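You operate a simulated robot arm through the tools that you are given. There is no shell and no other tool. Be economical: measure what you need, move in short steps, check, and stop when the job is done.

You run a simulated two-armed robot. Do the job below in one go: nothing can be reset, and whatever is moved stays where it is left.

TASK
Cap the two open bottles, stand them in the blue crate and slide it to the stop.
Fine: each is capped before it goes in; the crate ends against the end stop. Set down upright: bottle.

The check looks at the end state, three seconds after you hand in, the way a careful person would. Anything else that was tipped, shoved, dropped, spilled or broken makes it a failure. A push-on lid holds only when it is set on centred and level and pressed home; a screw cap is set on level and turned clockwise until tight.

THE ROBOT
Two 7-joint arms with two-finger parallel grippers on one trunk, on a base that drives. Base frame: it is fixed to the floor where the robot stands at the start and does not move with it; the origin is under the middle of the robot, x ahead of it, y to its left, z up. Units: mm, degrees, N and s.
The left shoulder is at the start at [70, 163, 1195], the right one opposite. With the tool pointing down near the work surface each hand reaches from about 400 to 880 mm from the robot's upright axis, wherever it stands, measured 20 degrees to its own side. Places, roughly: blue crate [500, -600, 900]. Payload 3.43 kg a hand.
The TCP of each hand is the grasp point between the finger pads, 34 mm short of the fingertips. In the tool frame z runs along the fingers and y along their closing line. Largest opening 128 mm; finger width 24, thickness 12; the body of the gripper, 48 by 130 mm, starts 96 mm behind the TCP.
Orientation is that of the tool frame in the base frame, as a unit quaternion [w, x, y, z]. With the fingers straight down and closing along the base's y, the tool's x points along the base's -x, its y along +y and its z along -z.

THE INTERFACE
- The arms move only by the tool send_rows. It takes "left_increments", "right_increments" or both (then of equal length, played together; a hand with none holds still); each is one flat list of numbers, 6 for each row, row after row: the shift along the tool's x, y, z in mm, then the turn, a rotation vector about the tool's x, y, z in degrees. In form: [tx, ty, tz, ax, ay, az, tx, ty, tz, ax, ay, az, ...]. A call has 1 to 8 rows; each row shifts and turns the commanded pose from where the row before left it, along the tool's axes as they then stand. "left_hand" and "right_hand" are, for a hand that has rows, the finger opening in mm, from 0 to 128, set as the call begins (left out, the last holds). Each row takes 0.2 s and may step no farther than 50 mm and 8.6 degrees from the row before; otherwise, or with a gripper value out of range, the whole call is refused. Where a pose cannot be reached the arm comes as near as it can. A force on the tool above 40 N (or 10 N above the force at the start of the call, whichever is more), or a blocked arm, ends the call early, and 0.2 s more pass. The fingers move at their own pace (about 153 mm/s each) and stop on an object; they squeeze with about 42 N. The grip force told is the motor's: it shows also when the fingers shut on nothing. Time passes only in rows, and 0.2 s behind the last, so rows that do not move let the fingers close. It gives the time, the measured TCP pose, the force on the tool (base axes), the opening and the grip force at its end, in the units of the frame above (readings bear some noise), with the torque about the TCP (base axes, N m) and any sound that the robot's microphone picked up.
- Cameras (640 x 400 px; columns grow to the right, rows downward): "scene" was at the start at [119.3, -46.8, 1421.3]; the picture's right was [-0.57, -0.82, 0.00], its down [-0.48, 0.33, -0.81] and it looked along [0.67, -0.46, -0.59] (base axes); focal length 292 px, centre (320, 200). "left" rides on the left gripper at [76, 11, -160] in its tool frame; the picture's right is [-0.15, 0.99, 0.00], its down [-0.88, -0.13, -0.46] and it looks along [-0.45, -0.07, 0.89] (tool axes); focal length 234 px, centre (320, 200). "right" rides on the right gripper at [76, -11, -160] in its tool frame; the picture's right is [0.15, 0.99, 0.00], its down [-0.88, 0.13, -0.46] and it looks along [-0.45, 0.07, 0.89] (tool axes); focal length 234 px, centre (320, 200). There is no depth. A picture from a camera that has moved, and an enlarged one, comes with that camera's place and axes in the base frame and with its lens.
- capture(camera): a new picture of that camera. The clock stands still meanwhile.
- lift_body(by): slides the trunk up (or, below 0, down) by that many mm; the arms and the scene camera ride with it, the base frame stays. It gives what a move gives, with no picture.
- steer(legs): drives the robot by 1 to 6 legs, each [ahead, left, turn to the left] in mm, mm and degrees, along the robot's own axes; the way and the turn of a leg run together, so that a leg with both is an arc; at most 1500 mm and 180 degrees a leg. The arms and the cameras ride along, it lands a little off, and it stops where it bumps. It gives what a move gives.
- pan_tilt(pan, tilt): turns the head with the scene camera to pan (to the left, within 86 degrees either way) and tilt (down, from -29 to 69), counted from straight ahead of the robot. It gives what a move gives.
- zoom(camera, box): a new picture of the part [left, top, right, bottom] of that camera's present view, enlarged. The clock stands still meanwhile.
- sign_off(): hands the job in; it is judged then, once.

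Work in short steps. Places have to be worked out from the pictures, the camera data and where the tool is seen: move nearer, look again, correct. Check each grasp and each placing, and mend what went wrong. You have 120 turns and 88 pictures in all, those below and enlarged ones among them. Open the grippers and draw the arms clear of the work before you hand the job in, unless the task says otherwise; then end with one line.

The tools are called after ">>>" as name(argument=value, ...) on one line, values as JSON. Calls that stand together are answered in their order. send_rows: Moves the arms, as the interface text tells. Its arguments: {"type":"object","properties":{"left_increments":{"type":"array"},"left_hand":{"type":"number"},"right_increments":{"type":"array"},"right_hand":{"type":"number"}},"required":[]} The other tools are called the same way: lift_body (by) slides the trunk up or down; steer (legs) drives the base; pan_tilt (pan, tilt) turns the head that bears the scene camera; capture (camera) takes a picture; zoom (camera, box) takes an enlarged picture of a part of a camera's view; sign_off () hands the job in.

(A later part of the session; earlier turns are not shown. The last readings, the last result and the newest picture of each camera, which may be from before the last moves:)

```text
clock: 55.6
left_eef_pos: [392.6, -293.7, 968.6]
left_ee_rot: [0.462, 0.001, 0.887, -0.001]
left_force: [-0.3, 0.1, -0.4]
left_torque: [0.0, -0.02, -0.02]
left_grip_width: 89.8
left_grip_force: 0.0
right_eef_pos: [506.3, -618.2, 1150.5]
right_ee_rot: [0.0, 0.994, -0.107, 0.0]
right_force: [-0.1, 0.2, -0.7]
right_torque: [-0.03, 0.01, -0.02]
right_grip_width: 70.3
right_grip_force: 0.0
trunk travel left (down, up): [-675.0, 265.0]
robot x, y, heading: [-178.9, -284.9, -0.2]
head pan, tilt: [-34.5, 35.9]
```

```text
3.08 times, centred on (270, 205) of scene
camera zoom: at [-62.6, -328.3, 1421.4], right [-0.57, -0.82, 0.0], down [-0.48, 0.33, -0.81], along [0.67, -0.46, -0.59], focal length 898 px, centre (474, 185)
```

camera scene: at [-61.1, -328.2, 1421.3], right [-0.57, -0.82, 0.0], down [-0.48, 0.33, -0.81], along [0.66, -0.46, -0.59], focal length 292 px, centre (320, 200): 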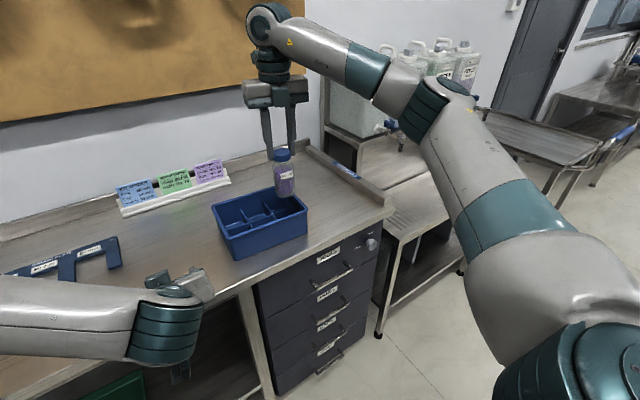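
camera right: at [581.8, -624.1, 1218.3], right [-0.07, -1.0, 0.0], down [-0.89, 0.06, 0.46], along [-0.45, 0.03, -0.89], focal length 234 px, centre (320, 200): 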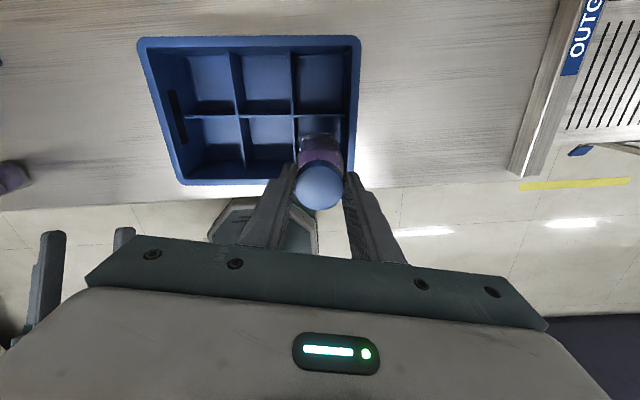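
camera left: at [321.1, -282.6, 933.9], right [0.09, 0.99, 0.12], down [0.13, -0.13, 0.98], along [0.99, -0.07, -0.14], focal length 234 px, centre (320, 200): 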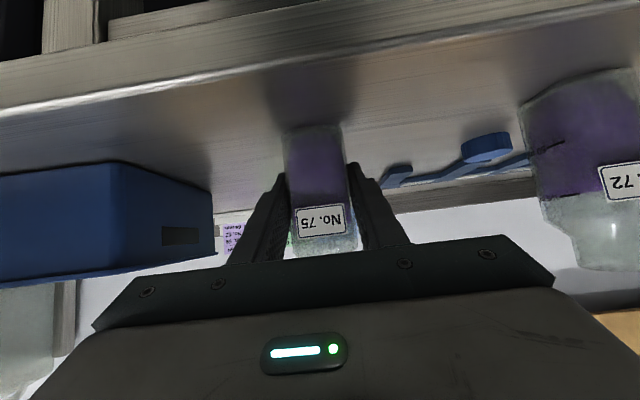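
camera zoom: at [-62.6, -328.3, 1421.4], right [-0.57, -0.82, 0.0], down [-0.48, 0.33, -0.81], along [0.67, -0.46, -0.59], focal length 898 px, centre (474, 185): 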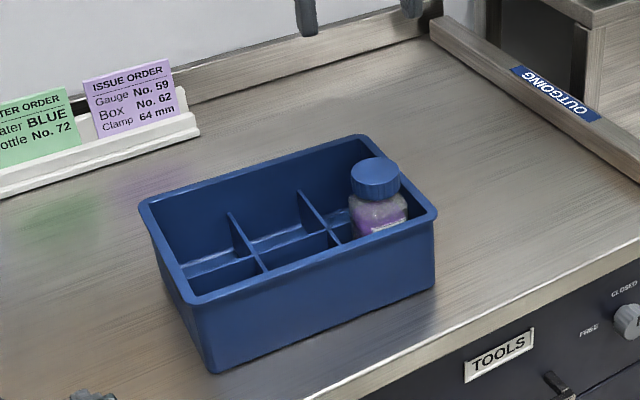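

Bottle 75 stands capped in the crate. Now I'll repeat for bottle 72: drive 172 mm left so the same arm geometry applies, and the left hand ends behind bottle 72.

>>> steer(legs=[[0, 172, 0]])

>>> send_rows(right_increments=[0, 0, 0, 0, 0, -8, 0, 0, 0, 0, 0, -8, 0, 0, 0, 0, 0, -8, 0, 0, 0, 0, 0, -8, 0, 0, 0, 0, 0, -8, 0, 0, 0, 0, 0, -8, 0, 0, 0, 0, 0, -8, 0, 0, 0, 0, 0, -8])

>>> send_rows(right_increments=[0, 0, 0, 0, 0, -8, 0, 0, 0, 0, 0, -8, 0, 0, 0, 0, 0, -8, 0, 0, 0, 0, 0, -8, 0, 0, 0, 0, 0, -8, 0, 0, 0, 0, 0, -8, 0, 0, 0, 0, 0, -8, 0, 0, 0, 0, 0, -8])

>>> send_rows(right_increments=[0, 0, 0, 0, 0, -8, 0, 0, 0, 0, 0, -8, 0, 0, 0, 0, 0, -8, 0, 0, 0, 0, 0, -8, 0, 0, 0, 0, 0, -8, 0, 0, 0, 0, 0, -8, 0, 0, 0, 0, 0, -8, 0, 0, 0, 0, 0, -8])

>>> zoom(camera="left", box=[220, 60, 460, 240])

>>> capture(camera="right")

```text
clock: 57.1
left_eef_pos: [393.0, -120.7, 967.3]
left_ee_rot: [0.462, 0.001, 0.887, 0.0]
left_force: [-0.4, 0.5, 0.6]
left_torque: [0.02, -0.01, 0.01]
left_grip_width: 90.0
left_grip_force: 0.1
right_eef_pos: [508.4, -445.9, 1149.7]
right_ee_rot: [0.0, 0.994, -0.105, 0.0]
right_force: [-1.2, 0.5, 0.8]
right_torque: [0.01, -0.02, -0.01]
right_grip_width: 70.1
right_grip_force: 0.1
trunk travel left (down, up): [-675.0, 265.0]
robot x, y, heading: [-184.8, -110.4, -0.3]
head pan, tilt: [-34.5, 35.9]
```

```text
clock: 58.9
left_eef_pos: [394.3, -120.9, 966.9]
left_ee_rot: [0.461, 0.0, 0.887, 0.0]
left_force: [-0.1, 0.0, 0.5]
left_torque: [-0.01, -0.01, -0.02]
left_grip_width: 89.7
left_grip_force: 0.0
right_eef_pos: [508.4, -444.1, 1150.1]
right_ee_rot: [-0.001, 0.899, 0.439, 0.0]
right_force: [0.0, 0.1, 0.6]
right_torque: [0.0, 0.02, 0.02]
right_grip_width: 70.1
right_grip_force: 0.1
trunk travel left (down, up): [-675.0, 265.0]
robot x, y, heading: [-179.8, -107.4, -0.0]
head pan, tilt: [-34.5, 35.9]
```

```text
clock: 60.7
left_eef_pos: [393.7, -120.7, 966.3]
left_ee_rot: [0.462, 0.0, 0.887, 0.0]
left_force: [0.6, 0.1, 0.1]
left_torque: [-0.02, 0.02, -0.01]
left_grip_width: 89.9
left_grip_force: 0.0
right_eef_pos: [508.6, -445.6, 1149.7]
right_ee_rot: [0.0, 0.529, 0.848, -0.001]
right_force: [-0.2, 0.0, -0.4]
right_torque: [0.01, 0.0, -0.01]
right_grip_width: 70.1
right_grip_force: 0.0
trunk travel left (down, up): [-675.0, 265.0]
robot x, y, heading: [-181.8, -113.2, 0.1]
head pan, tilt: [-34.5, 35.9]
```

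```text
clock: 62.5
left_eef_pos: [393.0, -120.4, 967.8]
left_ee_rot: [0.462, 0.0, 0.887, 0.001]
left_force: [0.6, 0.1, -0.5]
left_torque: [0.0, 0.01, -0.02]
left_grip_width: 89.9
left_grip_force: 0.1
right_eef_pos: [507.4, -446.1, 1149.8]
right_ee_rot: [0.001, 0.0, 1.0, 0.0]
right_force: [-0.5, 0.2, 0.2]
right_torque: [-0.02, 0.0, 0.04]
right_grip_width: 69.9
right_grip_force: 0.0
trunk travel left (down, up): [-675.0, 265.0]
robot x, y, heading: [-181.8, -107.3, -0.1]
head pan, tilt: [-34.5, 35.9]
```

```text
2.22 times, centred on (340, 150) of left
camera zoom: at [219.1, -108.5, 996.2], right [0.08, 0.99, 0.12], down [0.13, -0.13, 0.98], along [0.99, -0.07, -0.14], focal length 520 px, centre (276, 311)
```

zoom: 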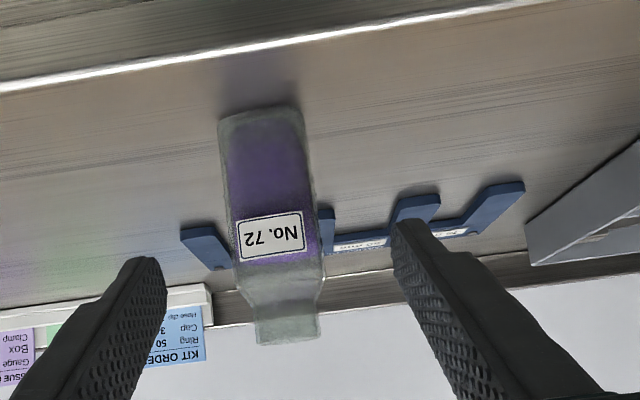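

```text
27 pictures are left
camera right: at [432.6, -455.5, 1309.8], right [-0.15, 0.99, 0.0], down [0.88, 0.13, 0.46], along [0.45, 0.07, -0.89], focal length 234 px, centre (320, 200)
```

right: 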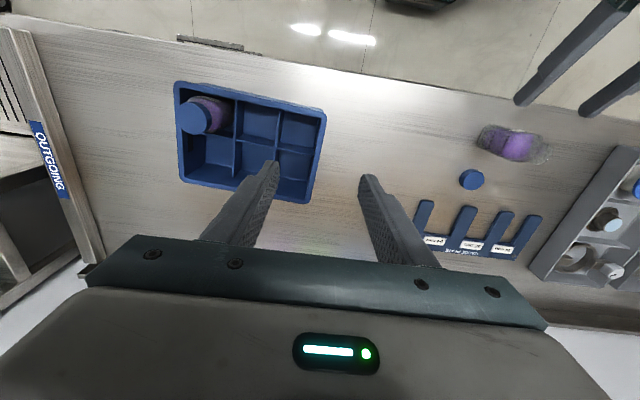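

Bottle 72 also faces the left hand nearly squarely. The right hand goes above cap 72, at about (565,-125).

>>> send_rows(right_increments=[-8.3, 45.7, 0, 0, 0, 0, -8.3, 45.7, 0, 0, 0, 0, -8.3, 45.7, 0, 0, 0, 0, -8.3, 45.7, 0, 0, 0, 0, -8.3, 45.7, 0, 0, 0, 0, -8.3, 45.7, 0, 0, 0, 0, -8.3, 45.7, 0, 0, 0, 0], right_hand=75)

>>> send_rows(right_increments=[0, 0, 45, 0, 0, 0, 0, 0, 45, 0, 0, 0, 0, 0, 45, 0, 0, 0, 0, 0, 20, 0, 0, 0, 0, 0, 0, 0, 0, 0])

>>> capture(camera="right")

```text
clock: 64.1
left_eef_pos: [392.8, -118.7, 965.8]
left_ee_rot: [0.461, 0.0, 0.887, -0.002]
left_force: [0.6, -0.4, -0.7]
left_torque: [-0.07, -0.02, -0.09]
left_grip_width: 90.0
left_grip_force: 0.0
right_eef_pos: [568.2, -120.8, 1149.1]
right_ee_rot: [0.001, 0.002, 1.0, -0.001]
right_force: [0.2, 1.6, 0.4]
right_torque: [-0.03, 0.04, -0.01]
right_grip_width: 74.9
right_grip_force: 0.1
trunk travel left (down, up): [-675.0, 265.0]
robot x, y, heading: [-181.8, -110.5, 0.0]
head pan, tilt: [-34.5, 35.9]
```

```text
clock: 65.3
left_eef_pos: [393.0, -119.7, 967.1]
left_ee_rot: [0.462, 0.0, 0.887, 0.0]
left_force: [0.0, -0.4, 0.0]
left_torque: [0.02, -0.02, -0.01]
left_grip_width: 90.2
left_grip_force: 0.2
right_eef_pos: [568.3, -125.9, 994.7]
right_ee_rot: [0.0, 0.001, 1.0, 0.001]
right_force: [0.0, 0.1, 0.1]
right_torque: [0.02, 0.0, 0.03]
right_grip_width: 75.2
right_grip_force: 0.1
trunk travel left (down, up): [-675.0, 265.0]
robot x, y, heading: [-179.9, -108.4, -0.2]
head pan, tilt: [-34.5, 35.9]
```

```text
26 pictures are left
camera right: at [492.1, -136.9, 1154.4], right [-0.14, 0.99, 0.0], down [0.88, 0.13, 0.46], along [0.45, 0.07, -0.89], focal length 234 px, centre (320, 200)
```

right: 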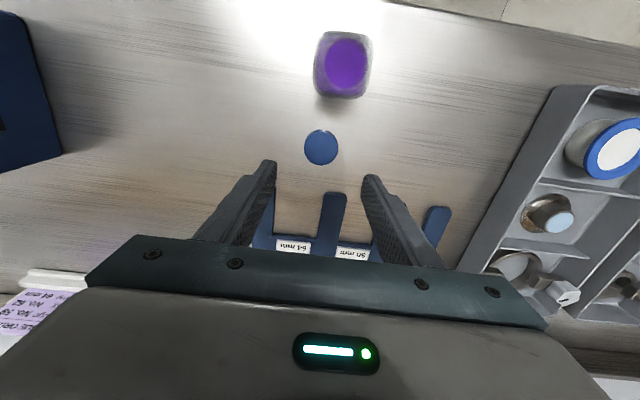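

Cap 72 is at tool (4.5, 1.5). I'll correct and descend as before to TCP z≈897.

>>> send_rows(right_increments=[4.5, 1.5, 30, 0, 0, 0, 0, 0, 30, 0, 0, 0, 0, 0, 25, 0, 0, 0, 0, 0, 8, 0, 0, 0, 0, 0, 2, 0, 0, 0, 0, 0, 1.5, 0, 0, 0, 0, 0, 1, 0, 0, 0, 0, 0, 0, 0, 0, 0])

>>> zoom(camera="right", box=[220, 120, 420, 245])

```text
clock: 67.1
left_eef_pos: [393.3, -120.2, 967.2]
left_ee_rot: [0.462, 0.0, 0.887, 0.0]
left_force: [-1.1, -0.1, 0.4]
left_torque: [0.0, 0.0, -0.02]
left_grip_width: 90.1
left_grip_force: 0.0
right_eef_pos: [563.2, -124.2, 897.5]
right_ee_rot: [0.0, 0.001, 1.0, 0.0]
right_force: [-0.5, 0.0, 1.2]
right_torque: [0.0, 0.04, 0.0]
right_grip_width: 74.9
right_grip_force: 0.1
trunk travel left (down, up): [-675.0, 265.0]
robot x, y, heading: [-182.5, -111.4, -0.1]
head pan, tilt: [-34.5, 35.9]
```

```text
3.20 times, centred on (320, 182) of right
camera zoom: at [487.1, -133.6, 1057.0], right [-0.14, 0.99, 0.0], down [0.88, 0.13, 0.46], along [0.45, 0.07, -0.89], focal length 749 px, centre (320, 256)
```

zoom: 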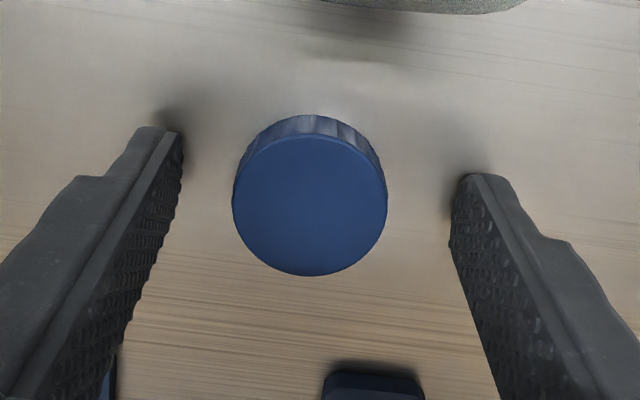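

Cap is 3 mm off to one side; I'll shift -3.1 in y and -1.5 in x, then grip and lift.

>>> send_rows(right_increments=[-1.5, -3.1, 0, 0, 0, 0, 0, 0, 0, 0, 0, 0])

>>> send_rows(right_increments=[0, 0, 0, 0, 0, 0, 0, 0, 0, 0, 0, 0, 0, 0, 0, 0, 0, 0], right_hand=20)

>>> send_rows(right_increments=[0, 0, -40, 0, 0, 0, 0, 0, -40, 0, 0, 0, 0, 0, -40, 0, 0, 0, 0, 0, 0, 0, 0, 0])

>>> send_rows(left_increments=[-2.0, 0, 30, 0, 0, 0, -2.0, 0, 30, 0, 0, 0, -2.0, 0, 30, 0, 0, 0, 0, 0, 0, 0, 0, 0])

>>> capture(camera="right")

```text
clock: 67.7
left_eef_pos: [392.6, -120.4, 966.4]
left_ee_rot: [0.462, 0.0, 0.887, 0.0]
left_force: [-0.3, -0.8, -0.6]
left_torque: [0.0, 0.02, -0.01]
left_grip_width: 90.1
left_grip_force: 0.1
right_eef_pos: [564.7, -126.7, 896.6]
right_ee_rot: [0.0, 0.0, 1.0, 0.0]
right_force: [0.0, 0.6, 0.4]
right_torque: [0.0, 0.03, 0.01]
right_grip_width: 75.0
right_grip_force: 0.0
trunk travel left (down, up): [-675.0, 265.0]
robot x, y, heading: [-179.9, -110.3, -0.2]
head pan, tilt: [-34.5, 35.9]
```

```text
clock: 68.5
left_eef_pos: [392.3, -119.2, 965.2]
left_ee_rot: [0.462, 0.0, 0.887, 0.0]
left_force: [0.2, -0.3, 0.7]
left_torque: [0.04, 0.01, -0.01]
left_grip_width: 89.9
left_grip_force: 0.1
right_eef_pos: [563.7, -127.6, 897.5]
right_ee_rot: [0.0, 0.001, 1.0, 0.0]
right_force: [0.4, 0.0, -0.6]
right_torque: [-0.01, 0.0, -0.02]
right_grip_width: 38.9
right_grip_force: 41.8
trunk travel left (down, up): [-675.0, 265.0]
robot x, y, heading: [-180.4, -109.2, -0.1]
head pan, tilt: [-34.5, 35.9]
```

```text
clock: 69.5
left_eef_pos: [393.8, -120.8, 966.1]
left_ee_rot: [0.461, 0.0, 0.887, 0.0]
left_force: [0.0, 0.7, 0.3]
left_torque: [0.02, -0.01, 0.02]
left_grip_width: 89.9
left_grip_force: 0.2
right_eef_pos: [565.3, -128.5, 1017.6]
right_ee_rot: [0.0, 0.001, 1.0, 0.0]
right_force: [0.6, 0.0, -0.3]
right_torque: [0.02, 0.02, -0.02]
right_grip_width: 39.3
right_grip_force: 42.4
trunk travel left (down, up): [-675.0, 265.0]
robot x, y, heading: [-178.0, -105.9, 0.0]
head pan, tilt: [-34.5, 35.9]
```

```text
clock: 70.5
left_eef_pos: [471.5, -119.6, 918.9]
left_ee_rot: [0.461, 0.001, 0.888, -0.001]
left_force: [-0.2, 0.4, 0.3]
left_torque: [0.03, -0.03, -0.05]
left_grip_width: 90.0
left_grip_force: 0.0
right_eef_pos: [563.5, -129.0, 1017.5]
right_ee_rot: [0.0, 0.002, 1.0, 0.0]
right_force: [0.7, -0.2, -0.1]
right_torque: [-0.03, -0.04, 0.02]
right_grip_width: 39.1
right_grip_force: 42.4
trunk travel left (down, up): [-675.0, 265.0]
robot x, y, heading: [-182.8, -108.2, -0.1]
head pan, tilt: [-34.5, 35.9]
```

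```text
24 pictures are left
camera right: at [488.3, -139.5, 1177.3], right [-0.14, 0.99, 0.0], down [0.88, 0.13, 0.46], along [0.45, 0.07, -0.89], focal length 234 px, centre (320, 200)
```

right: 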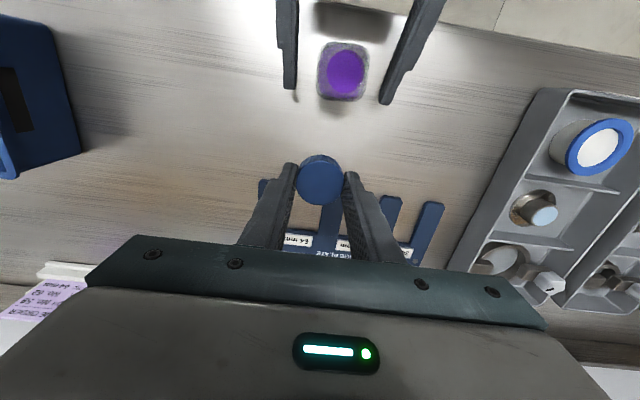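

Cap 72 is held, and neck 72 is at about (480,-121). I'll advance the left hand the rest of the way and close on the bottle in stages.

>>> send_rows(left_increments=[5.5, -1, 16.6, 0, 0, 0, 0, 0, 0, 0, 0, 0], left_hand=56)

>>> send_rows(left_increments=[0, 0, 0, 0, 0, 0, 0, 0, 0, 0, 0, 0, 0, 0, 0, 0, 0, 0], left_hand=30)

>>> zoom(camera="right", box=[290, 30, 390, 110])

>>> zoom(camera="left", box=[200, 60, 440, 260])

```text
clock: 71.1
left_eef_pos: [481.1, -121.2, 904.4]
left_ee_rot: [0.462, 0.0, 0.887, 0.0]
left_force: [-0.4, 0.3, -0.4]
left_torque: [-0.01, 0.0, -0.01]
left_grip_width: 55.8
left_grip_force: 0.1
right_eef_pos: [564.3, -128.5, 1017.3]
right_ee_rot: [0.0, 0.001, 1.0, 0.0]
right_force: [-0.4, -0.2, -0.3]
right_torque: [0.0, -0.01, 0.0]
right_grip_width: 39.3
right_grip_force: 41.4
trunk travel left (down, up): [-675.0, 265.0]
robot x, y, heading: [-180.7, -111.3, -0.1]
head pan, tilt: [-34.5, 35.9]
```

```text
clock: 71.9
left_eef_pos: [481.9, -121.4, 904.1]
left_ee_rot: [0.462, 0.0, 0.887, 0.0]
left_force: [0.9, -1.1, 1.4]
left_torque: [0.01, -0.03, 0.05]
left_grip_width: 45.2
left_grip_force: 42.5
right_eef_pos: [564.6, -129.4, 1018.3]
right_ee_rot: [0.0, 0.001, 1.0, 0.0]
right_force: [-0.1, 0.2, -0.6]
right_torque: [-0.03, -0.01, 0.01]
right_grip_width: 39.1
right_grip_force: 42.5
trunk travel left (down, up): [-675.0, 265.0]
robot x, y, heading: [-184.2, -108.3, -0.1]
head pan, tilt: [-34.5, 35.9]
```

```text
5.00 times, centred on (340, 70) of right
camera zoom: at [488.5, -139.5, 1177.2], right [-0.14, 0.99, 0.0], down [0.88, 0.13, 0.46], along [0.45, 0.07, -0.89], focal length 1171 px, centre (220, 850)
```

zoom: 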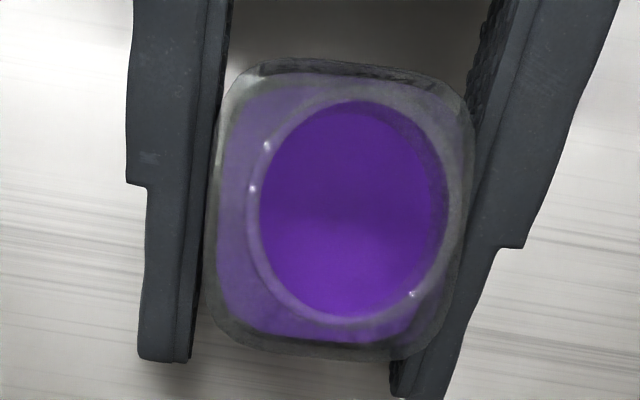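

```text
2.00 times, centred on (320, 160) of left
camera zoom: at [307.5, -109.1, 934.4], right [0.08, 0.99, 0.12], down [0.13, -0.13, 0.98], along [0.99, -0.07, -0.14], focal length 468 px, centre (320, 280)
```

zoom: 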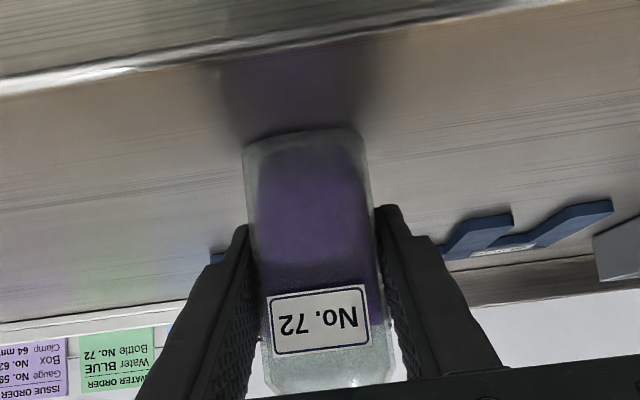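

Bottle 72 is gripped identically (45 mm, upright), with its neck 4.4 mm further in y than 75's was. Using the offsets learned from the first bottle, I'll lift, shift by (82.6, 7.9) and rotate to -54°.

>>> send_rows(right_increments=[0, 0, -35, 0, 0, 0, 41.3, 4, 0, 0, 0, 0, 41.3, 3.9, 0, 0, 0, 0, 0, 0, 0, 0, 0, 0])

>>> send_rows(right_increments=[0, 0, 0, 0, 0, -8, 0, 0, 0, 0, 0, -8, 0, 0, 0, 0, 0, -8, 0, 0, 0, 0, 0, -8, 0, 0, 0, 0, 0, -8, 0, 0, 0, 0, 0, -8, 0, 0, 0, 0, 0, -6, 0, 0, 0, 0, 0, 0])

>>> send_rows(right_increments=[0, 0, 15, 0, 0, 0, 0, 0, 15, 0, 0, 0, 0, 0, 4, 0, 0, 0, 0, 0, 0, 0, 0, 0])

>>> zoom(camera="right", box=[270, 110, 370, 215])

>>> zoom(camera="scene", box=[130, 220, 200, 270])

```text
clock: 72.9
left_eef_pos: [480.9, -120.5, 904.0]
left_ee_rot: [0.461, 0.0, 0.887, 0.0]
left_force: [-1.1, -0.4, 2.5]
left_torque: [0.0, 0.0, -0.03]
left_grip_width: 45.4
left_grip_force: 41.8
right_eef_pos: [481.6, -119.1, 1051.7]
right_ee_rot: [0.0, 0.001, 1.0, 0.001]
right_force: [0.4, -0.4, -0.5]
right_torque: [-0.01, 0.01, 0.04]
right_grip_width: 39.2
right_grip_force: 42.2
trunk travel left (down, up): [-675.0, 265.0]
robot x, y, heading: [-177.7, -112.5, 0.2]
head pan, tilt: [-34.5, 35.9]
```

```text
clock: 74.7
left_eef_pos: [481.4, -120.9, 904.1]
left_ee_rot: [0.462, 0.0, 0.887, 0.0]
left_force: [-0.5, 0.7, 2.0]
left_torque: [0.02, 0.0, 0.02]
left_grip_width: 45.4
left_grip_force: 42.1
right_eef_pos: [480.9, -118.8, 1052.0]
right_ee_rot: [0.0, -0.454, 0.891, -0.001]
right_force: [-0.6, -0.3, -0.5]
right_torque: [-0.01, 0.0, -0.01]
right_grip_width: 39.1
right_grip_force: 41.8
trunk travel left (down, up): [-675.0, 265.0]
robot x, y, heading: [-177.6, -109.0, 0.3]
head pan, tilt: [-34.5, 35.9]
```

```text
clock: 75.7
left_eef_pos: [480.8, -121.3, 905.3]
left_ee_rot: [0.462, 0.0, 0.887, 0.0]
left_force: [-0.6, 0.6, 2.5]
left_torque: [0.0, 0.0, 0.02]
left_grip_width: 45.2
left_grip_force: 42.5
right_eef_pos: [480.6, -119.7, 1017.1]
right_ee_rot: [0.0, -0.454, 0.891, 0.0]
right_force: [0.0, 0.3, -0.4]
right_torque: [0.02, 0.0, -0.02]
right_grip_width: 39.2
right_grip_force: 41.9
trunk travel left (down, up): [-675.0, 265.0]
robot x, y, heading: [-181.0, -113.3, -0.2]
head pan, tilt: [-34.5, 35.9]
```

```text
3.81 times, centred on (320, 162) of right
camera zoom: at [445.0, -186.3, 1177.6], right [-0.89, 0.46, 0.0], down [0.41, 0.79, 0.46], along [0.21, 0.4, -0.89], focal length 892 px, centre (320, 343)
```

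zoom: 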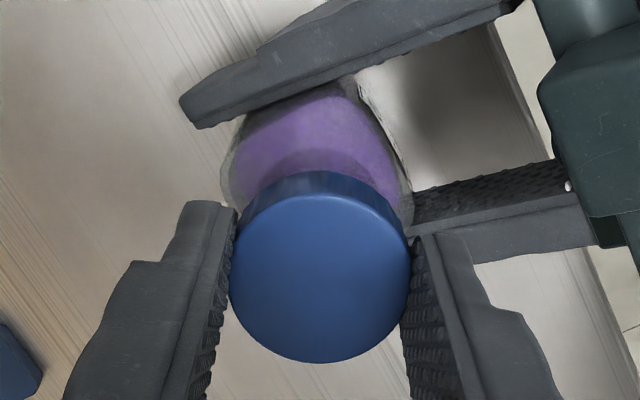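

```text
8.00 times, centred on (165, 245) of scene
camera zoom: at [-61.2, -156.5, 1421.4], right [-0.57, -0.82, 0.0], down [-0.48, 0.33, -0.81], along [0.67, -0.46, -0.59], focal length 2336 px, centre (1560, -160)
```

zoom: 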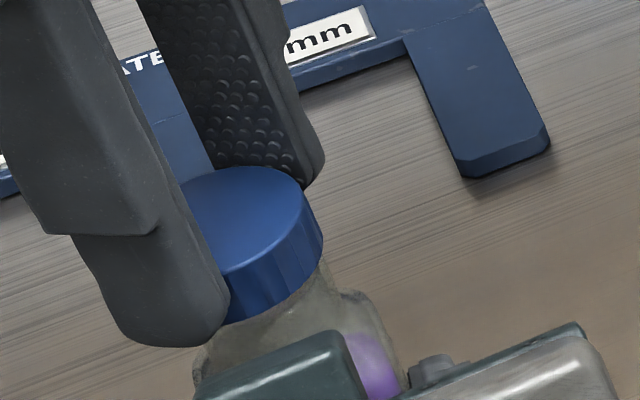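

Alignment matches the successful first case. I'll descend in small steps.

>>> send_rows(right_increments=[0, 0, 3, 0, 0, 0, 0, 0, 2, 0, 0, 0, 0, 0, 1, 0, 0, 0, 0, 0, 1, 0, 0, 0, 0, 0, 1, 0, 0, 0, 0, 0, 1, 0, 0, 0, 0, 0, 0, 0, 0, 0])

```text
clock: 77.3
left_eef_pos: [480.5, -120.2, 904.2]
left_ee_rot: [0.462, 0.0, 0.887, -0.001]
left_force: [9.9, -2.3, -6.2]
left_torque: [0.16, -0.09, 0.09]
left_grip_width: 45.0
left_grip_force: 41.8
right_eef_pos: [480.6, -118.8, 1010.7]
right_ee_rot: [0.001, -0.453, 0.891, 0.0]
right_force: [-4.0, 1.5, 21.1]
right_torque: [-0.15, 0.33, -0.06]
right_grip_width: 39.2
right_grip_force: 42.0
trunk travel left (down, up): [-675.0, 265.0]
robot x, y, heading: [-181.1, -110.5, -0.4]
head pan, tilt: [-34.5, 35.9]
```

It landed on the rim, with the same signature as before (too far +x/+y). I'll back up, shift, and go down again.

>>> send_rows(right_increments=[0, 0, -4, 0, 0, 0, 1.2, 0.6, 0, 0, 0, 0, 0, 0, 2, 0, 0, 0, 0, 0, 1, 0, 0, 0, 0, 0, 1, 0, 0, 0, 0, 0, 1, 0, 0, 0, 0, 0, 1, 0, 0, 0, 0, 0, 0, 0, 0, 0])

```text
clock: 79.1
left_eef_pos: [480.5, -120.9, 904.5]
left_ee_rot: [0.462, 0.0, 0.887, -0.001]
left_force: [-1.4, 1.5, 4.8]
left_torque: [-0.21, 0.23, -0.02]
left_grip_width: 45.2
left_grip_force: 41.7
right_eef_pos: [478.3, -119.4, 1011.2]
right_ee_rot: [0.003, -0.453, 0.892, 0.0]
right_force: [-1.3, -2.2, 7.1]
right_torque: [-0.16, 0.14, 0.02]
right_grip_width: 39.3
right_grip_force: 41.8
trunk travel left (down, up): [-675.0, 265.0]
robot x, y, heading: [-180.9, -108.1, 0.1]
head pan, tilt: [-34.5, 35.9]
stopped in row 8 (right hand): the force on the tool passed its limit at 40 N (the readings are from after the stop); the commanded pose is now the measured one
```

It hit the force limit on the rim; contact is still on the (-x,-y) side. I'll back up, shift a further 1.3 mm that way, and check with pictures before pressing.

>>> send_rows(right_increments=[0, 0, -4, 0, 0, 0, 1.3, 0.1, 0, 0, 0, 0, 0, 0, 0, 0, 0, 0])

>>> zoom(camera="right", box=[280, 125, 360, 175])

>>> zoom(camera="scene", box=[140, 225, 190, 265])

```text
clock: 79.9
left_eef_pos: [481.3, -120.8, 904.4]
left_ee_rot: [0.461, 0.0, 0.887, 0.0]
left_force: [-0.7, -2.1, 8.7]
left_torque: [-0.18, 0.06, 0.02]
left_grip_width: 45.2
left_grip_force: 42.0
right_eef_pos: [478.8, -120.8, 1013.6]
right_ee_rot: [0.002, -0.453, 0.891, 0.001]
right_force: [0.6, 0.7, -1.2]
right_torque: [0.01, 0.01, 0.01]
right_grip_width: 39.2
right_grip_force: 41.9
trunk travel left (down, up): [-675.0, 265.0]
robot x, y, heading: [-180.6, -109.2, 0.1]
head pan, tilt: [-34.5, 35.9]
```

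```text
8.00 times, centred on (320, 150) of right
camera zoom: at [443.1, -188.0, 1173.8], right [-0.89, 0.46, 0.0], down [0.41, 0.79, 0.46], along [0.21, 0.41, -0.89], focal length 1873 px, centre (320, 600)
```

zoom: 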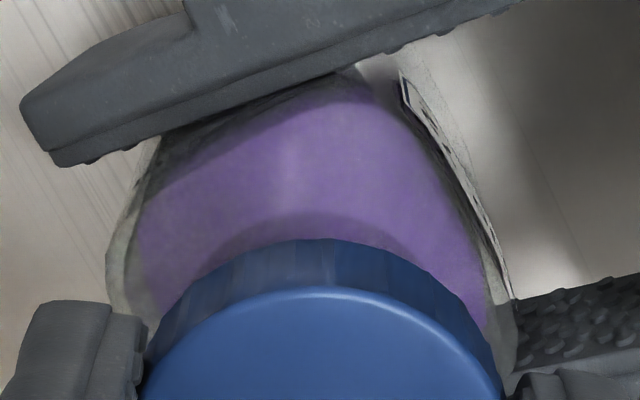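

```text
10.00 times, centred on (165, 245) of scene
camera zoom: at [-61.9, -156.6, 1421.5], right [-0.57, -0.82, 0.0], down [-0.48, 0.33, -0.81], along [0.67, -0.46, -0.59], focal length 2920 px, centre (1870, -250)
```

zoom: 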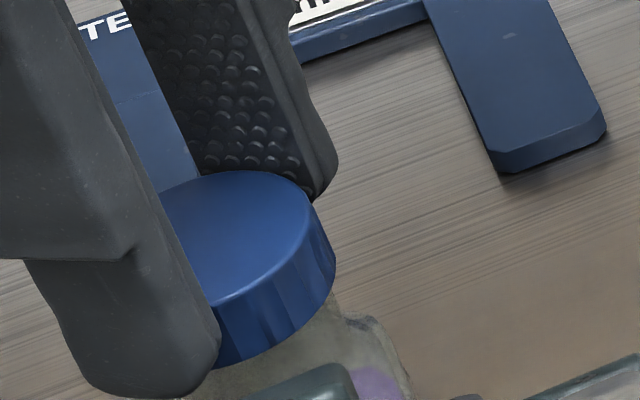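

Right view shows the neck 1.5 mm to image-left of the cap, and the scene view suggests slightly more toward (-x,-y). I'll correct ty -1.4, tx +0.6 and go down gently.

>>> send_rows(right_increments=[0.6, -1.4, 0, 0, 0, 0, 0, 0, 1, 0, 0, 0, 0, 0, 1, 0, 0, 0, 0, 0, 1, 0, 0, 0, 0, 0, 1, 0, 0, 0, 0, 0, 0, 0, 0, 0])

```text
clock: 81.3
left_eef_pos: [479.7, -121.0, 905.1]
left_ee_rot: [0.462, 0.0, 0.887, 0.001]
left_force: [2.2, -2.0, 12.7]
left_torque: [-0.14, -0.04, 0.05]
left_grip_width: 45.3
left_grip_force: 42.1
right_eef_pos: [480.6, -121.9, 1010.1]
right_ee_rot: [0.002, -0.453, 0.892, 0.0]
right_force: [0.8, 0.4, -0.3]
right_torque: [0.02, 0.0, 0.02]
right_grip_width: 39.0
right_grip_force: 42.2
trunk travel left (down, up): [-675.0, 265.0]
robot x, y, heading: [-178.7, -110.4, -0.2]
head pan, tilt: [-34.5, 35.9]
```

No contact at 1010. Continuing down.

>>> send_rows(right_increments=[0, 0, 1, 0, 0, 0, 0, 0, 1, 0, 0, 0, 0, 0, 1, 0, 0, 0, 0, 0, 1, 0, 0, 0, 0, 0, 0, 0, 0, 0])

```text
clock: 82.5
left_eef_pos: [480.0, -120.3, 905.2]
left_ee_rot: [0.461, 0.0, 0.887, 0.0]
left_force: [3.9, -0.9, 13.9]
left_torque: [-0.1, -0.16, 0.0]
left_grip_width: 45.6
left_grip_force: 41.4
right_eef_pos: [479.9, -122.0, 1006.3]
right_ee_rot: [0.002, -0.454, 0.891, 0.0]
right_force: [0.0, -0.9, 0.3]
right_torque: [-0.04, 0.0, 0.0]
right_grip_width: 39.2
right_grip_force: 42.5
trunk travel left (down, up): [-675.0, 265.0]
robot x, y, heading: [-178.9, -110.6, -0.0]
head pan, tilt: [-34.5, 35.9]
```

The cap is over the rim with no load. Continuing to about 998.

>>> send_rows(right_increments=[0, 0, 2, 0, 0, 0, 0, 0, 2, 0, 0, 0, 0, 0, 1, 0, 0, 0, 0, 0, 1, 0, 0, 0, 0, 0, 1, 0, 0, 0, 0, 0, 0, 0, 0, 0])

```text
clock: 83.9
left_eef_pos: [481.1, -120.0, 903.6]
left_ee_rot: [0.462, 0.001, 0.887, 0.0]
left_force: [10.7, -1.2, 12.1]
left_torque: [-0.16, 0.48, 0.05]
left_grip_width: 45.1
left_grip_force: 41.8
right_eef_pos: [479.5, -121.9, 998.4]
right_ee_rot: [0.002, -0.454, 0.891, 0.001]
right_force: [-8.6, -0.6, 2.5]
right_torque: [0.24, 0.25, 0.01]
right_grip_width: 39.1
right_grip_force: 41.4
trunk travel left (down, up): [-675.0, 265.0]
robot x, y, heading: [-177.8, -110.8, -0.5]
head pan, tilt: [-34.5, 35.9]
```

At 998 with -8.6 N in x. I'll relieve that, press 1 mm and start turning.

>>> send_rows(right_increments=[0.35, 0.5, 0.7, 0, 0, 0, 0, 0, 0.7, 0, 0, 8, 0, 0, 0.3, 0, 0, 8, 0, 0, 0, 0, 0, 0])

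```text
clock: 84.9
left_eef_pos: [480.6, -121.0, 904.2]
left_ee_rot: [0.462, 0.001, 0.887, 0.0]
left_force: [12.6, 0.0, 7.6]
left_torque: [0.03, -0.09, 0.01]
left_grip_width: 45.3
left_grip_force: 42.1
right_eef_pos: [477.9, -121.5, 997.9]
right_ee_rot: [0.002, -0.324, 0.946, 0.001]
right_force: [-4.5, -0.3, 14.3]
right_torque: [0.0, 0.17, -0.04]
right_grip_width: 39.2
right_grip_force: 42.3
trunk travel left (down, up): [-675.0, 265.0]
robot x, y, heading: [-179.3, -113.5, -0.3]
head pan, tilt: [-34.5, 35.9]
```

Axial 14 N with small side load. I'll turn on.

>>> send_rows(right_increments=[0.24, 0.18, 0, 0, 0, 8, 0, 0, 0.1, 0, 0, 8, 0, 0, 0.1, 0, 0, 8, 0, 0, 0.1, 0, 0, 8, 0, 0, 0, 0, 0, 0])

```text
clock: 86.1
left_eef_pos: [480.1, -121.0, 904.1]
left_ee_rot: [0.462, 0.0, 0.887, 0.0]
left_force: [12.7, -1.5, 2.9]
left_torque: [0.01, -0.15, 0.03]
left_grip_width: 45.2
left_grip_force: 41.9
right_eef_pos: [478.8, -121.2, 998.2]
right_ee_rot: [0.002, -0.051, 0.999, 0.001]
right_force: [-3.2, 1.1, 22.0]
right_torque: [-0.04, 0.06, -0.01]
right_grip_width: 39.0
right_grip_force: 42.3
trunk travel left (down, up): [-675.0, 265.0]
robot x, y, heading: [-181.6, -111.1, -0.1]
head pan, tilt: [-34.5, 35.9]
```

Very clean; at -6° now. Continuing clockwise.

>>> send_rows(right_increments=[0.2, 0, 0, 0, 0, 8, 0, 0, 0, 0, 0, 8, 0, 0, 0, 0, 0, 8, 0, 0, 0, 0, 0, 8, 0, 0, 0, 0, 0, 8, 0, 0, 0, 0, 0, 0])

>>> send_rows(right_increments=[0, 0, 0, 0, 0, 8, 0, 0, 0, 0, 0, 8, 0, 0, 0, 0, 0, 8, 0, 0, 0, 0, 0, 8, 0, 0, 0, 0, 0, 0])

```text
clock: 87.5
left_eef_pos: [479.7, -120.4, 904.1]
left_ee_rot: [0.461, 0.001, 0.887, 0.0]
left_force: [8.0, -5.8, 1.9]
left_torque: [0.4, -0.15, 0.1]
left_grip_width: 45.2
left_grip_force: 42.6
right_eef_pos: [478.6, -120.9, 997.6]
right_ee_rot: [0.001, 0.293, 0.956, 0.003]
right_force: [-0.8, 8.2, 18.9]
right_torque: [0.27, 0.02, 0.01]
right_grip_width: 39.1
right_grip_force: 42.0
trunk travel left (down, up): [-675.0, 265.0]
robot x, y, heading: [-180.2, -106.3, -0.3]
head pan, tilt: [-34.5, 35.9]
```

```text
clock: 88.7
left_eef_pos: [480.3, -119.9, 905.4]
left_ee_rot: [0.461, 0.001, 0.887, -0.001]
left_force: [-5.9, -10.7, 8.2]
left_torque: [0.72, -0.35, 0.02]
left_grip_width: 45.1
left_grip_force: 42.2
right_eef_pos: [478.6, -121.4, 995.7]
right_ee_rot: [0.001, 0.547, 0.837, 0.003]
right_force: [6.5, 14.5, 5.5]
right_torque: [0.45, -0.2, -0.01]
right_grip_width: 38.9
right_grip_force: 41.9
trunk travel left (down, up): [-675.0, 265.0]
robot x, y, heading: [-180.9, -109.5, -0.2]
head pan, tilt: [-34.5, 35.9]
```

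At +66°, side load (6.5, 14.5). I'll shift to relieve, feed down a little and continue.

>>> send_rows(right_increments=[0.8, 0.9, 0.4, 0, 0, 0, 0, 0, 0.1, 0, 0, 8, 0, 0, 0.1, 0, 0, 8, 0, 0, 0.1, 0, 0, 8, 0, 0, 0.1, 0, 0, 8, 0, 0, 0, 0, 0, 0])

```text
clock: 90.1
left_eef_pos: [479.9, -122.0, 904.6]
left_ee_rot: [0.462, 0.0, 0.887, 0.0]
left_force: [-7.9, -9.4, 4.6]
left_torque: [0.07, -0.32, -0.01]
left_grip_width: 45.3
left_grip_force: 41.8
right_eef_pos: [479.2, -120.3, 996.9]
right_ee_rot: [0.002, 0.756, 0.655, 0.002]
right_force: [5.5, 6.3, 9.6]
right_torque: [0.06, -0.03, 0.02]
right_grip_width: 39.1
right_grip_force: 42.5
trunk travel left (down, up): [-675.0, 265.0]
robot x, y, heading: [-182.3, -110.6, -0.1]
head pan, tilt: [-34.5, 35.9]
```

At +98°; I'll relieve slightly and turn 40° more.

>>> send_rows(right_increments=[0.55, 0.33, 0.1, 0, 0, 8, 0, 0, 0.1, 0, 0, 8, 0, 0, 0.1, 0, 0, 8, 0, 0, 0.1, 0, 0, 8, 0, 0, 0.1, 0, 0, 8, 0, 0, 0, 0, 0, 0])

```text
clock: 91.5
left_eef_pos: [481.0, -119.9, 903.0]
left_ee_rot: [0.463, 0.0, 0.887, 0.0]
left_force: [-5.9, 0.9, 4.9]
left_torque: [-0.31, -0.38, -0.75]
left_grip_width: 45.2
left_grip_force: 42.2
right_eef_pos: [480.1, -120.6, 995.5]
right_ee_rot: [0.0, 0.934, 0.356, 0.002]
right_force: [7.9, -3.5, 7.3]
right_torque: [-0.14, -0.24, 0.73]
right_grip_width: 39.1
right_grip_force: 41.9
trunk travel left (down, up): [-675.0, 265.0]
robot x, y, heading: [-179.4, -108.3, -0.3]
head pan, tilt: [-34.5, 35.9]
```

Twist resistance 0.73 N·m appears at the same angle as on bottle 75. I'll tighten on to about +190°, watching the torque plateau.

>>> send_rows(right_increments=[0.3, 0.7, 0, 0, 0, 6, 0, 0, 0, 0, 0, 8, 0, 0, 0, 0, 0, 8, 0, 0, 0, 0, 0, 0])

>>> send_rows(right_increments=[0.1, 0.3, 0, 0, 0, 8, 0, 0, 0, 0, 0, 8, 0, 0, 0, 0, 0, 8, 0, 0, 0, 0, 0, 6, 0, 0, 0, 0, 0, 0])

>>> zoom(camera="left", box=[200, 60, 440, 260])

```text
clock: 92.5
left_eef_pos: [480.8, -120.4, 903.2]
left_ee_rot: [0.461, 0.0, 0.887, 0.001]
left_force: [-4.6, 5.2, 7.1]
left_torque: [-0.28, -0.05, -0.8]
left_grip_width: 45.2
left_grip_force: 42.1
right_eef_pos: [479.9, -118.9, 996.3]
right_ee_rot: [-0.001, 0.985, 0.172, 0.002]
right_force: [3.7, -6.4, 0.5]
right_torque: [-0.21, -0.16, 0.82]
right_grip_width: 39.2
right_grip_force: 41.6
trunk travel left (down, up): [-675.0, 265.0]
robot x, y, heading: [-181.5, -110.0, -0.2]
head pan, tilt: [-34.5, 35.9]
```

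```text
clock: 93.7
left_eef_pos: [481.8, -121.4, 903.9]
left_ee_rot: [0.461, -0.001, 0.887, 0.001]
left_force: [-0.4, 5.5, 9.1]
left_torque: [-0.19, 0.21, -0.71]
left_grip_width: 45.3
left_grip_force: 42.1
right_eef_pos: [479.5, -120.4, 995.7]
right_ee_rot: [-0.001, 0.996, -0.089, 0.001]
right_force: [-0.4, -6.6, 0.0]
right_torque: [-0.26, -0.08, 0.72]
right_grip_width: 39.1
right_grip_force: 42.0
trunk travel left (down, up): [-675.0, 265.0]
robot x, y, heading: [-183.5, -107.9, 0.3]
head pan, tilt: [-34.5, 35.9]
```

```text
2.00 times, centred on (320, 160) of left
camera zoom: at [307.1, -108.9, 934.1], right [0.08, 0.99, 0.12], down [0.13, -0.13, 0.98], along [0.99, -0.07, -0.14], focal length 468 px, centre (320, 280)
```

zoom: 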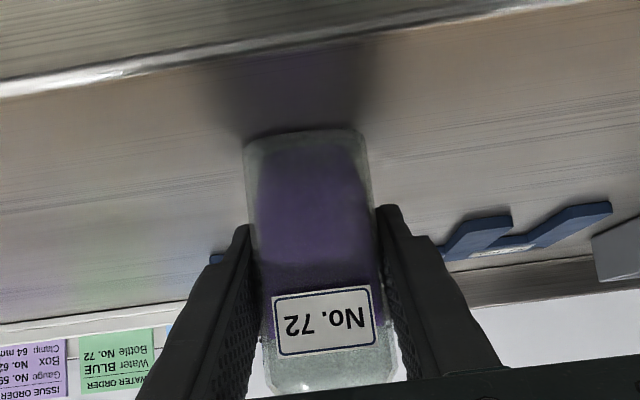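

Plateau at about 0.8 N·m with the cap slipping in the fingers, so cap 72 is tight. I'll open the left hand and draw it back.

>>> send_rows(left_increments=[0, 0, 0, 0, 0, 0, 0, 0, 0, 0, 0, 0], left_hand=90)

>>> send_rows(left_increments=[2, 0, -30, 0, 0, 0, 2, 0, -30, 0, 0, 0, 2, 0, -30, 0, 0, 0, 2, 0, -30, 0, 0, 0])

>>> zoom(camera="left", box=[230, 80, 450, 260])

```text
clock: 94.3
left_eef_pos: [481.3, -119.5, 903.1]
left_ee_rot: [0.461, 0.0, 0.887, 0.0]
left_force: [-0.1, 0.1, -0.1]
left_torque: [0.02, 0.02, -0.01]
left_grip_width: 89.8
left_grip_force: 0.1
right_eef_pos: [480.9, -119.0, 995.2]
right_ee_rot: [-0.001, 0.996, -0.088, 0.001]
right_force: [-1.4, 0.9, 2.1]
right_torque: [0.17, 0.16, -0.01]
right_grip_width: 39.0
right_grip_force: 42.3
trunk travel left (down, up): [-675.0, 265.0]
robot x, y, heading: [-184.0, -109.8, 0.0]
head pan, tilt: [-34.5, 35.9]
```

```text
clock: 95.3
left_eef_pos: [378.3, -122.1, 965.5]
left_ee_rot: [0.46, 0.0, 0.888, 0.001]
left_force: [0.9, -0.3, -0.9]
left_torque: [0.01, 0.0, 0.03]
left_grip_width: 90.1
left_grip_force: 0.1
right_eef_pos: [480.6, -121.4, 996.2]
right_ee_rot: [0.0, 0.996, -0.087, 0.002]
right_force: [-0.4, 1.1, 0.9]
right_torque: [0.04, 0.02, -0.01]
right_grip_width: 38.9
right_grip_force: 41.9
trunk travel left (down, up): [-675.0, 265.0]
robot x, y, heading: [-175.1, -105.0, -0.2]
head pan, tilt: [-34.5, 35.9]
```

```text
2.22 times, centred on (340, 170) of left
camera zoom: at [204.7, -110.3, 995.4], right [0.08, 0.99, 0.12], down [0.13, -0.13, 0.98], along [0.99, -0.07, -0.14], focal length 520 px, centre (276, 267)
```

zoom: 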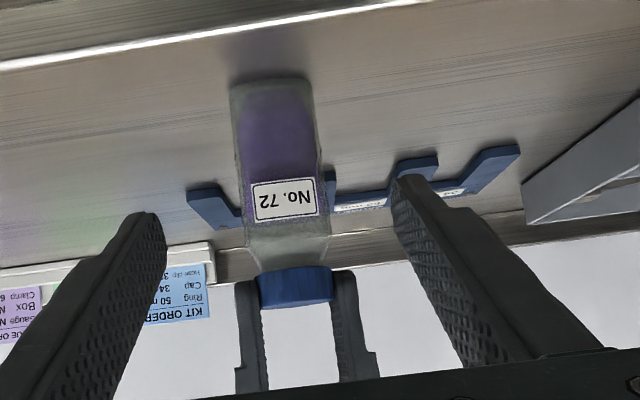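

Cap 72 is on level. I'll lift the bottle and carry it to the middle near-row cell, at about (511,-549).

>>> send_rows(right_increments=[0, 0, -20, 0, 0, 0, 0, 0, -40, 0, 0, 0, 0, 0, -40, 0, 0, 0, 0, 0, -35, 0, 0, 0, 11.6, 46.4, 0, 0, 0, 0, 11.6, 46.4, 0, 0, 0, 0, 11.6, 46.4, 0, 0, 0, 0, 11.6, 46.4, 0, 0, 0, 0])

>>> send_rows(right_increments=[11.6, 46.4, 0, 0, 0, 0, 11.6, 46.4, 0, 0, 0, 0, 11.6, 46.4, 0, 0, 0, 0, 11.6, 46.4, 0, 0, 0, 0, 11.6, 46.4, 0, 0, 0, 0, 0, 0, 0, 0, 0, 0])

>>> capture(camera="right")

```text
clock: 97.1
left_eef_pos: [379.3, -125.6, 965.3]
left_ee_rot: [0.461, 0.001, 0.888, 0.001]
left_force: [-0.4, -0.3, -0.4]
left_torque: [0.02, -0.02, 0.05]
left_grip_width: 90.2
left_grip_force: 0.1
right_eef_pos: [494.5, -315.5, 1128.5]
right_ee_rot: [-0.001, 0.996, -0.088, 0.001]
right_force: [-0.7, 0.2, -0.7]
right_torque: [0.04, 0.01, 0.02]
right_grip_width: 39.2
right_grip_force: 41.4
trunk travel left (down, up): [-675.0, 265.0]
robot x, y, heading: [-178.5, -112.9, -0.3]
head pan, tilt: [-34.5, 35.9]
```

```text
clock: 98.5
left_eef_pos: [379.3, -121.3, 965.0]
left_ee_rot: [0.461, 0.0, 0.887, 0.0]
left_force: [-0.5, -0.1, 0.4]
left_torque: [-0.03, 0.04, -0.02]
left_grip_width: 90.0
left_grip_force: 0.0
right_eef_pos: [509.4, -550.7, 1130.8]
right_ee_rot: [-0.001, 0.996, -0.087, 0.001]
right_force: [-0.3, 0.9, 0.1]
right_torque: [0.0, -0.01, 0.0]
right_grip_width: 39.2
right_grip_force: 41.8
trunk travel left (down, up): [-675.0, 265.0]
robot x, y, heading: [-182.3, -108.1, -0.0]
head pan, tilt: [-34.5, 35.9]
```

```text
15 pictures are left
camera right: at [585.9, -552.8, 1289.7], right [-0.03, -1.0, 0.0], down [-0.89, 0.02, 0.45], along [-0.45, 0.01, -0.89], focal length 234 px, centre (320, 200)
```

right: 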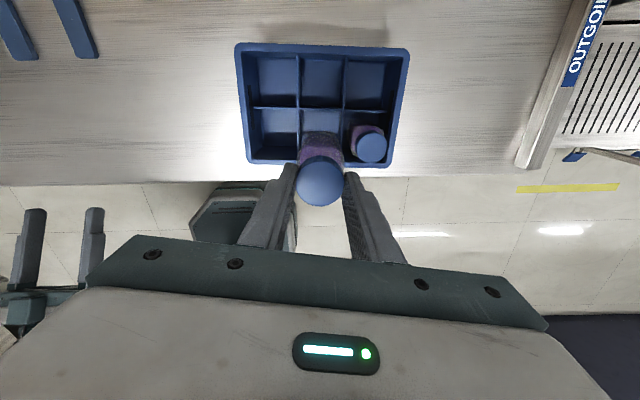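

Aligned: the tool axis is centred between the cell dividers. I'll lower in steps, and release later with only a small opening because of neighbour cap 75.

>>> send_rows(right_increments=[1, 0, 35, 0, 0, 0, 0, 0, 35, 0, 0, 0, 0, 0, 0, 0, 0, 0])

>>> zoom(camera="scene", box=[270, 130, 450, 270])

```text
clock: 99.3
left_eef_pos: [378.1, -121.8, 965.1]
left_ee_rot: [0.461, 0.0, 0.888, 0.0]
left_force: [0.3, -0.3, -0.3]
left_torque: [-0.04, 0.0, -0.03]
left_grip_width: 89.9
left_grip_force: 0.1
right_eef_pos: [509.7, -549.7, 1060.1]
right_ee_rot: [-0.002, 0.996, -0.088, 0.001]
right_force: [-0.1, 1.0, -0.9]
right_torque: [0.01, 0.03, 0.02]
right_grip_width: 39.2
right_grip_force: 41.6
trunk travel left (down, up): [-675.0, 265.0]
robot x, y, heading: [-180.2, -112.6, -0.2]
head pan, tilt: [-34.5, 35.9]
```

```text
2.86 times, centred on (360, 200) of scene
camera zoom: at [-61.1, -156.5, 1421.4], right [-0.57, -0.82, 0.0], down [-0.48, 0.33, -0.81], along [0.67, -0.46, -0.59], focal length 834 px, centre (206, 200)
```

zoom: 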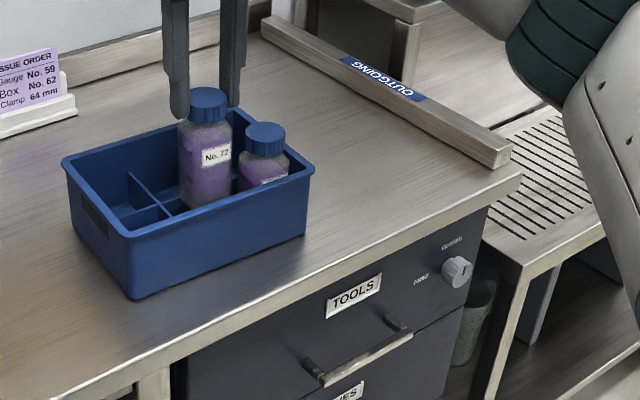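

Entering the middle cell cleanly. I'll lower to near the floor.

>>> send_rows(right_increments=[0, 0, 25, 0, 0, 0, 0, 0, 20, 0, 0, 0, 0, 0, 8, 0, 0, 0, 0, 0, 2, 0, 0, 0, 0, 0, 1, 0, 0, 0, 0, 0, 1, 0, 0, 0, 0, 0, 1, 0, 0, 0, 0, 0, 0, 0, 0, 0])

```text
clock: 101.1
left_eef_pos: [379.1, -122.2, 965.5]
left_ee_rot: [0.461, 0.001, 0.888, 0.0]
left_force: [0.2, 0.6, 0.7]
left_torque: [0.0, -0.01, 0.01]
left_grip_width: 90.4
left_grip_force: 0.1
right_eef_pos: [511.5, -551.0, 1000.8]
right_ee_rot: [-0.002, 0.996, -0.088, 0.0]
right_force: [-0.2, 0.3, -0.7]
right_torque: [-0.01, 0.06, 0.03]
right_grip_width: 38.9
right_grip_force: 41.9
trunk travel left (down, up): [-675.0, 265.0]
robot x, y, heading: [-182.3, -109.9, -0.2]
head pan, tilt: [-34.5, 35.9]
```

Not clearly seated yet at 1000.8; I'll add 1 mm steps.

>>> send_rows(right_increments=[0, 0, 1, 0, 0, 0, 0, 0, 1, 0, 0, 0, 0, 0, 0, 0, 0, 0])

```text
clock: 101.9
left_eef_pos: [379.4, -120.9, 966.0]
left_ee_rot: [0.461, 0.0, 0.887, 0.001]
left_force: [-0.3, 0.4, -0.3]
left_torque: [0.03, 0.02, 0.01]
left_grip_width: 90.1
left_grip_force: 0.1
right_eef_pos: [510.0, -550.5, 1000.3]
right_ee_rot: [-0.002, 0.996, -0.088, 0.002]
right_force: [1.7, -0.4, 6.0]
right_torque: [-0.13, -0.05, 0.0]
right_grip_width: 39.4
right_grip_force: 42.3
trunk travel left (down, up): [-675.0, 265.0]
robot x, y, heading: [-182.5, -108.0, -0.2]
head pan, tilt: [-34.5, 35.9]
```

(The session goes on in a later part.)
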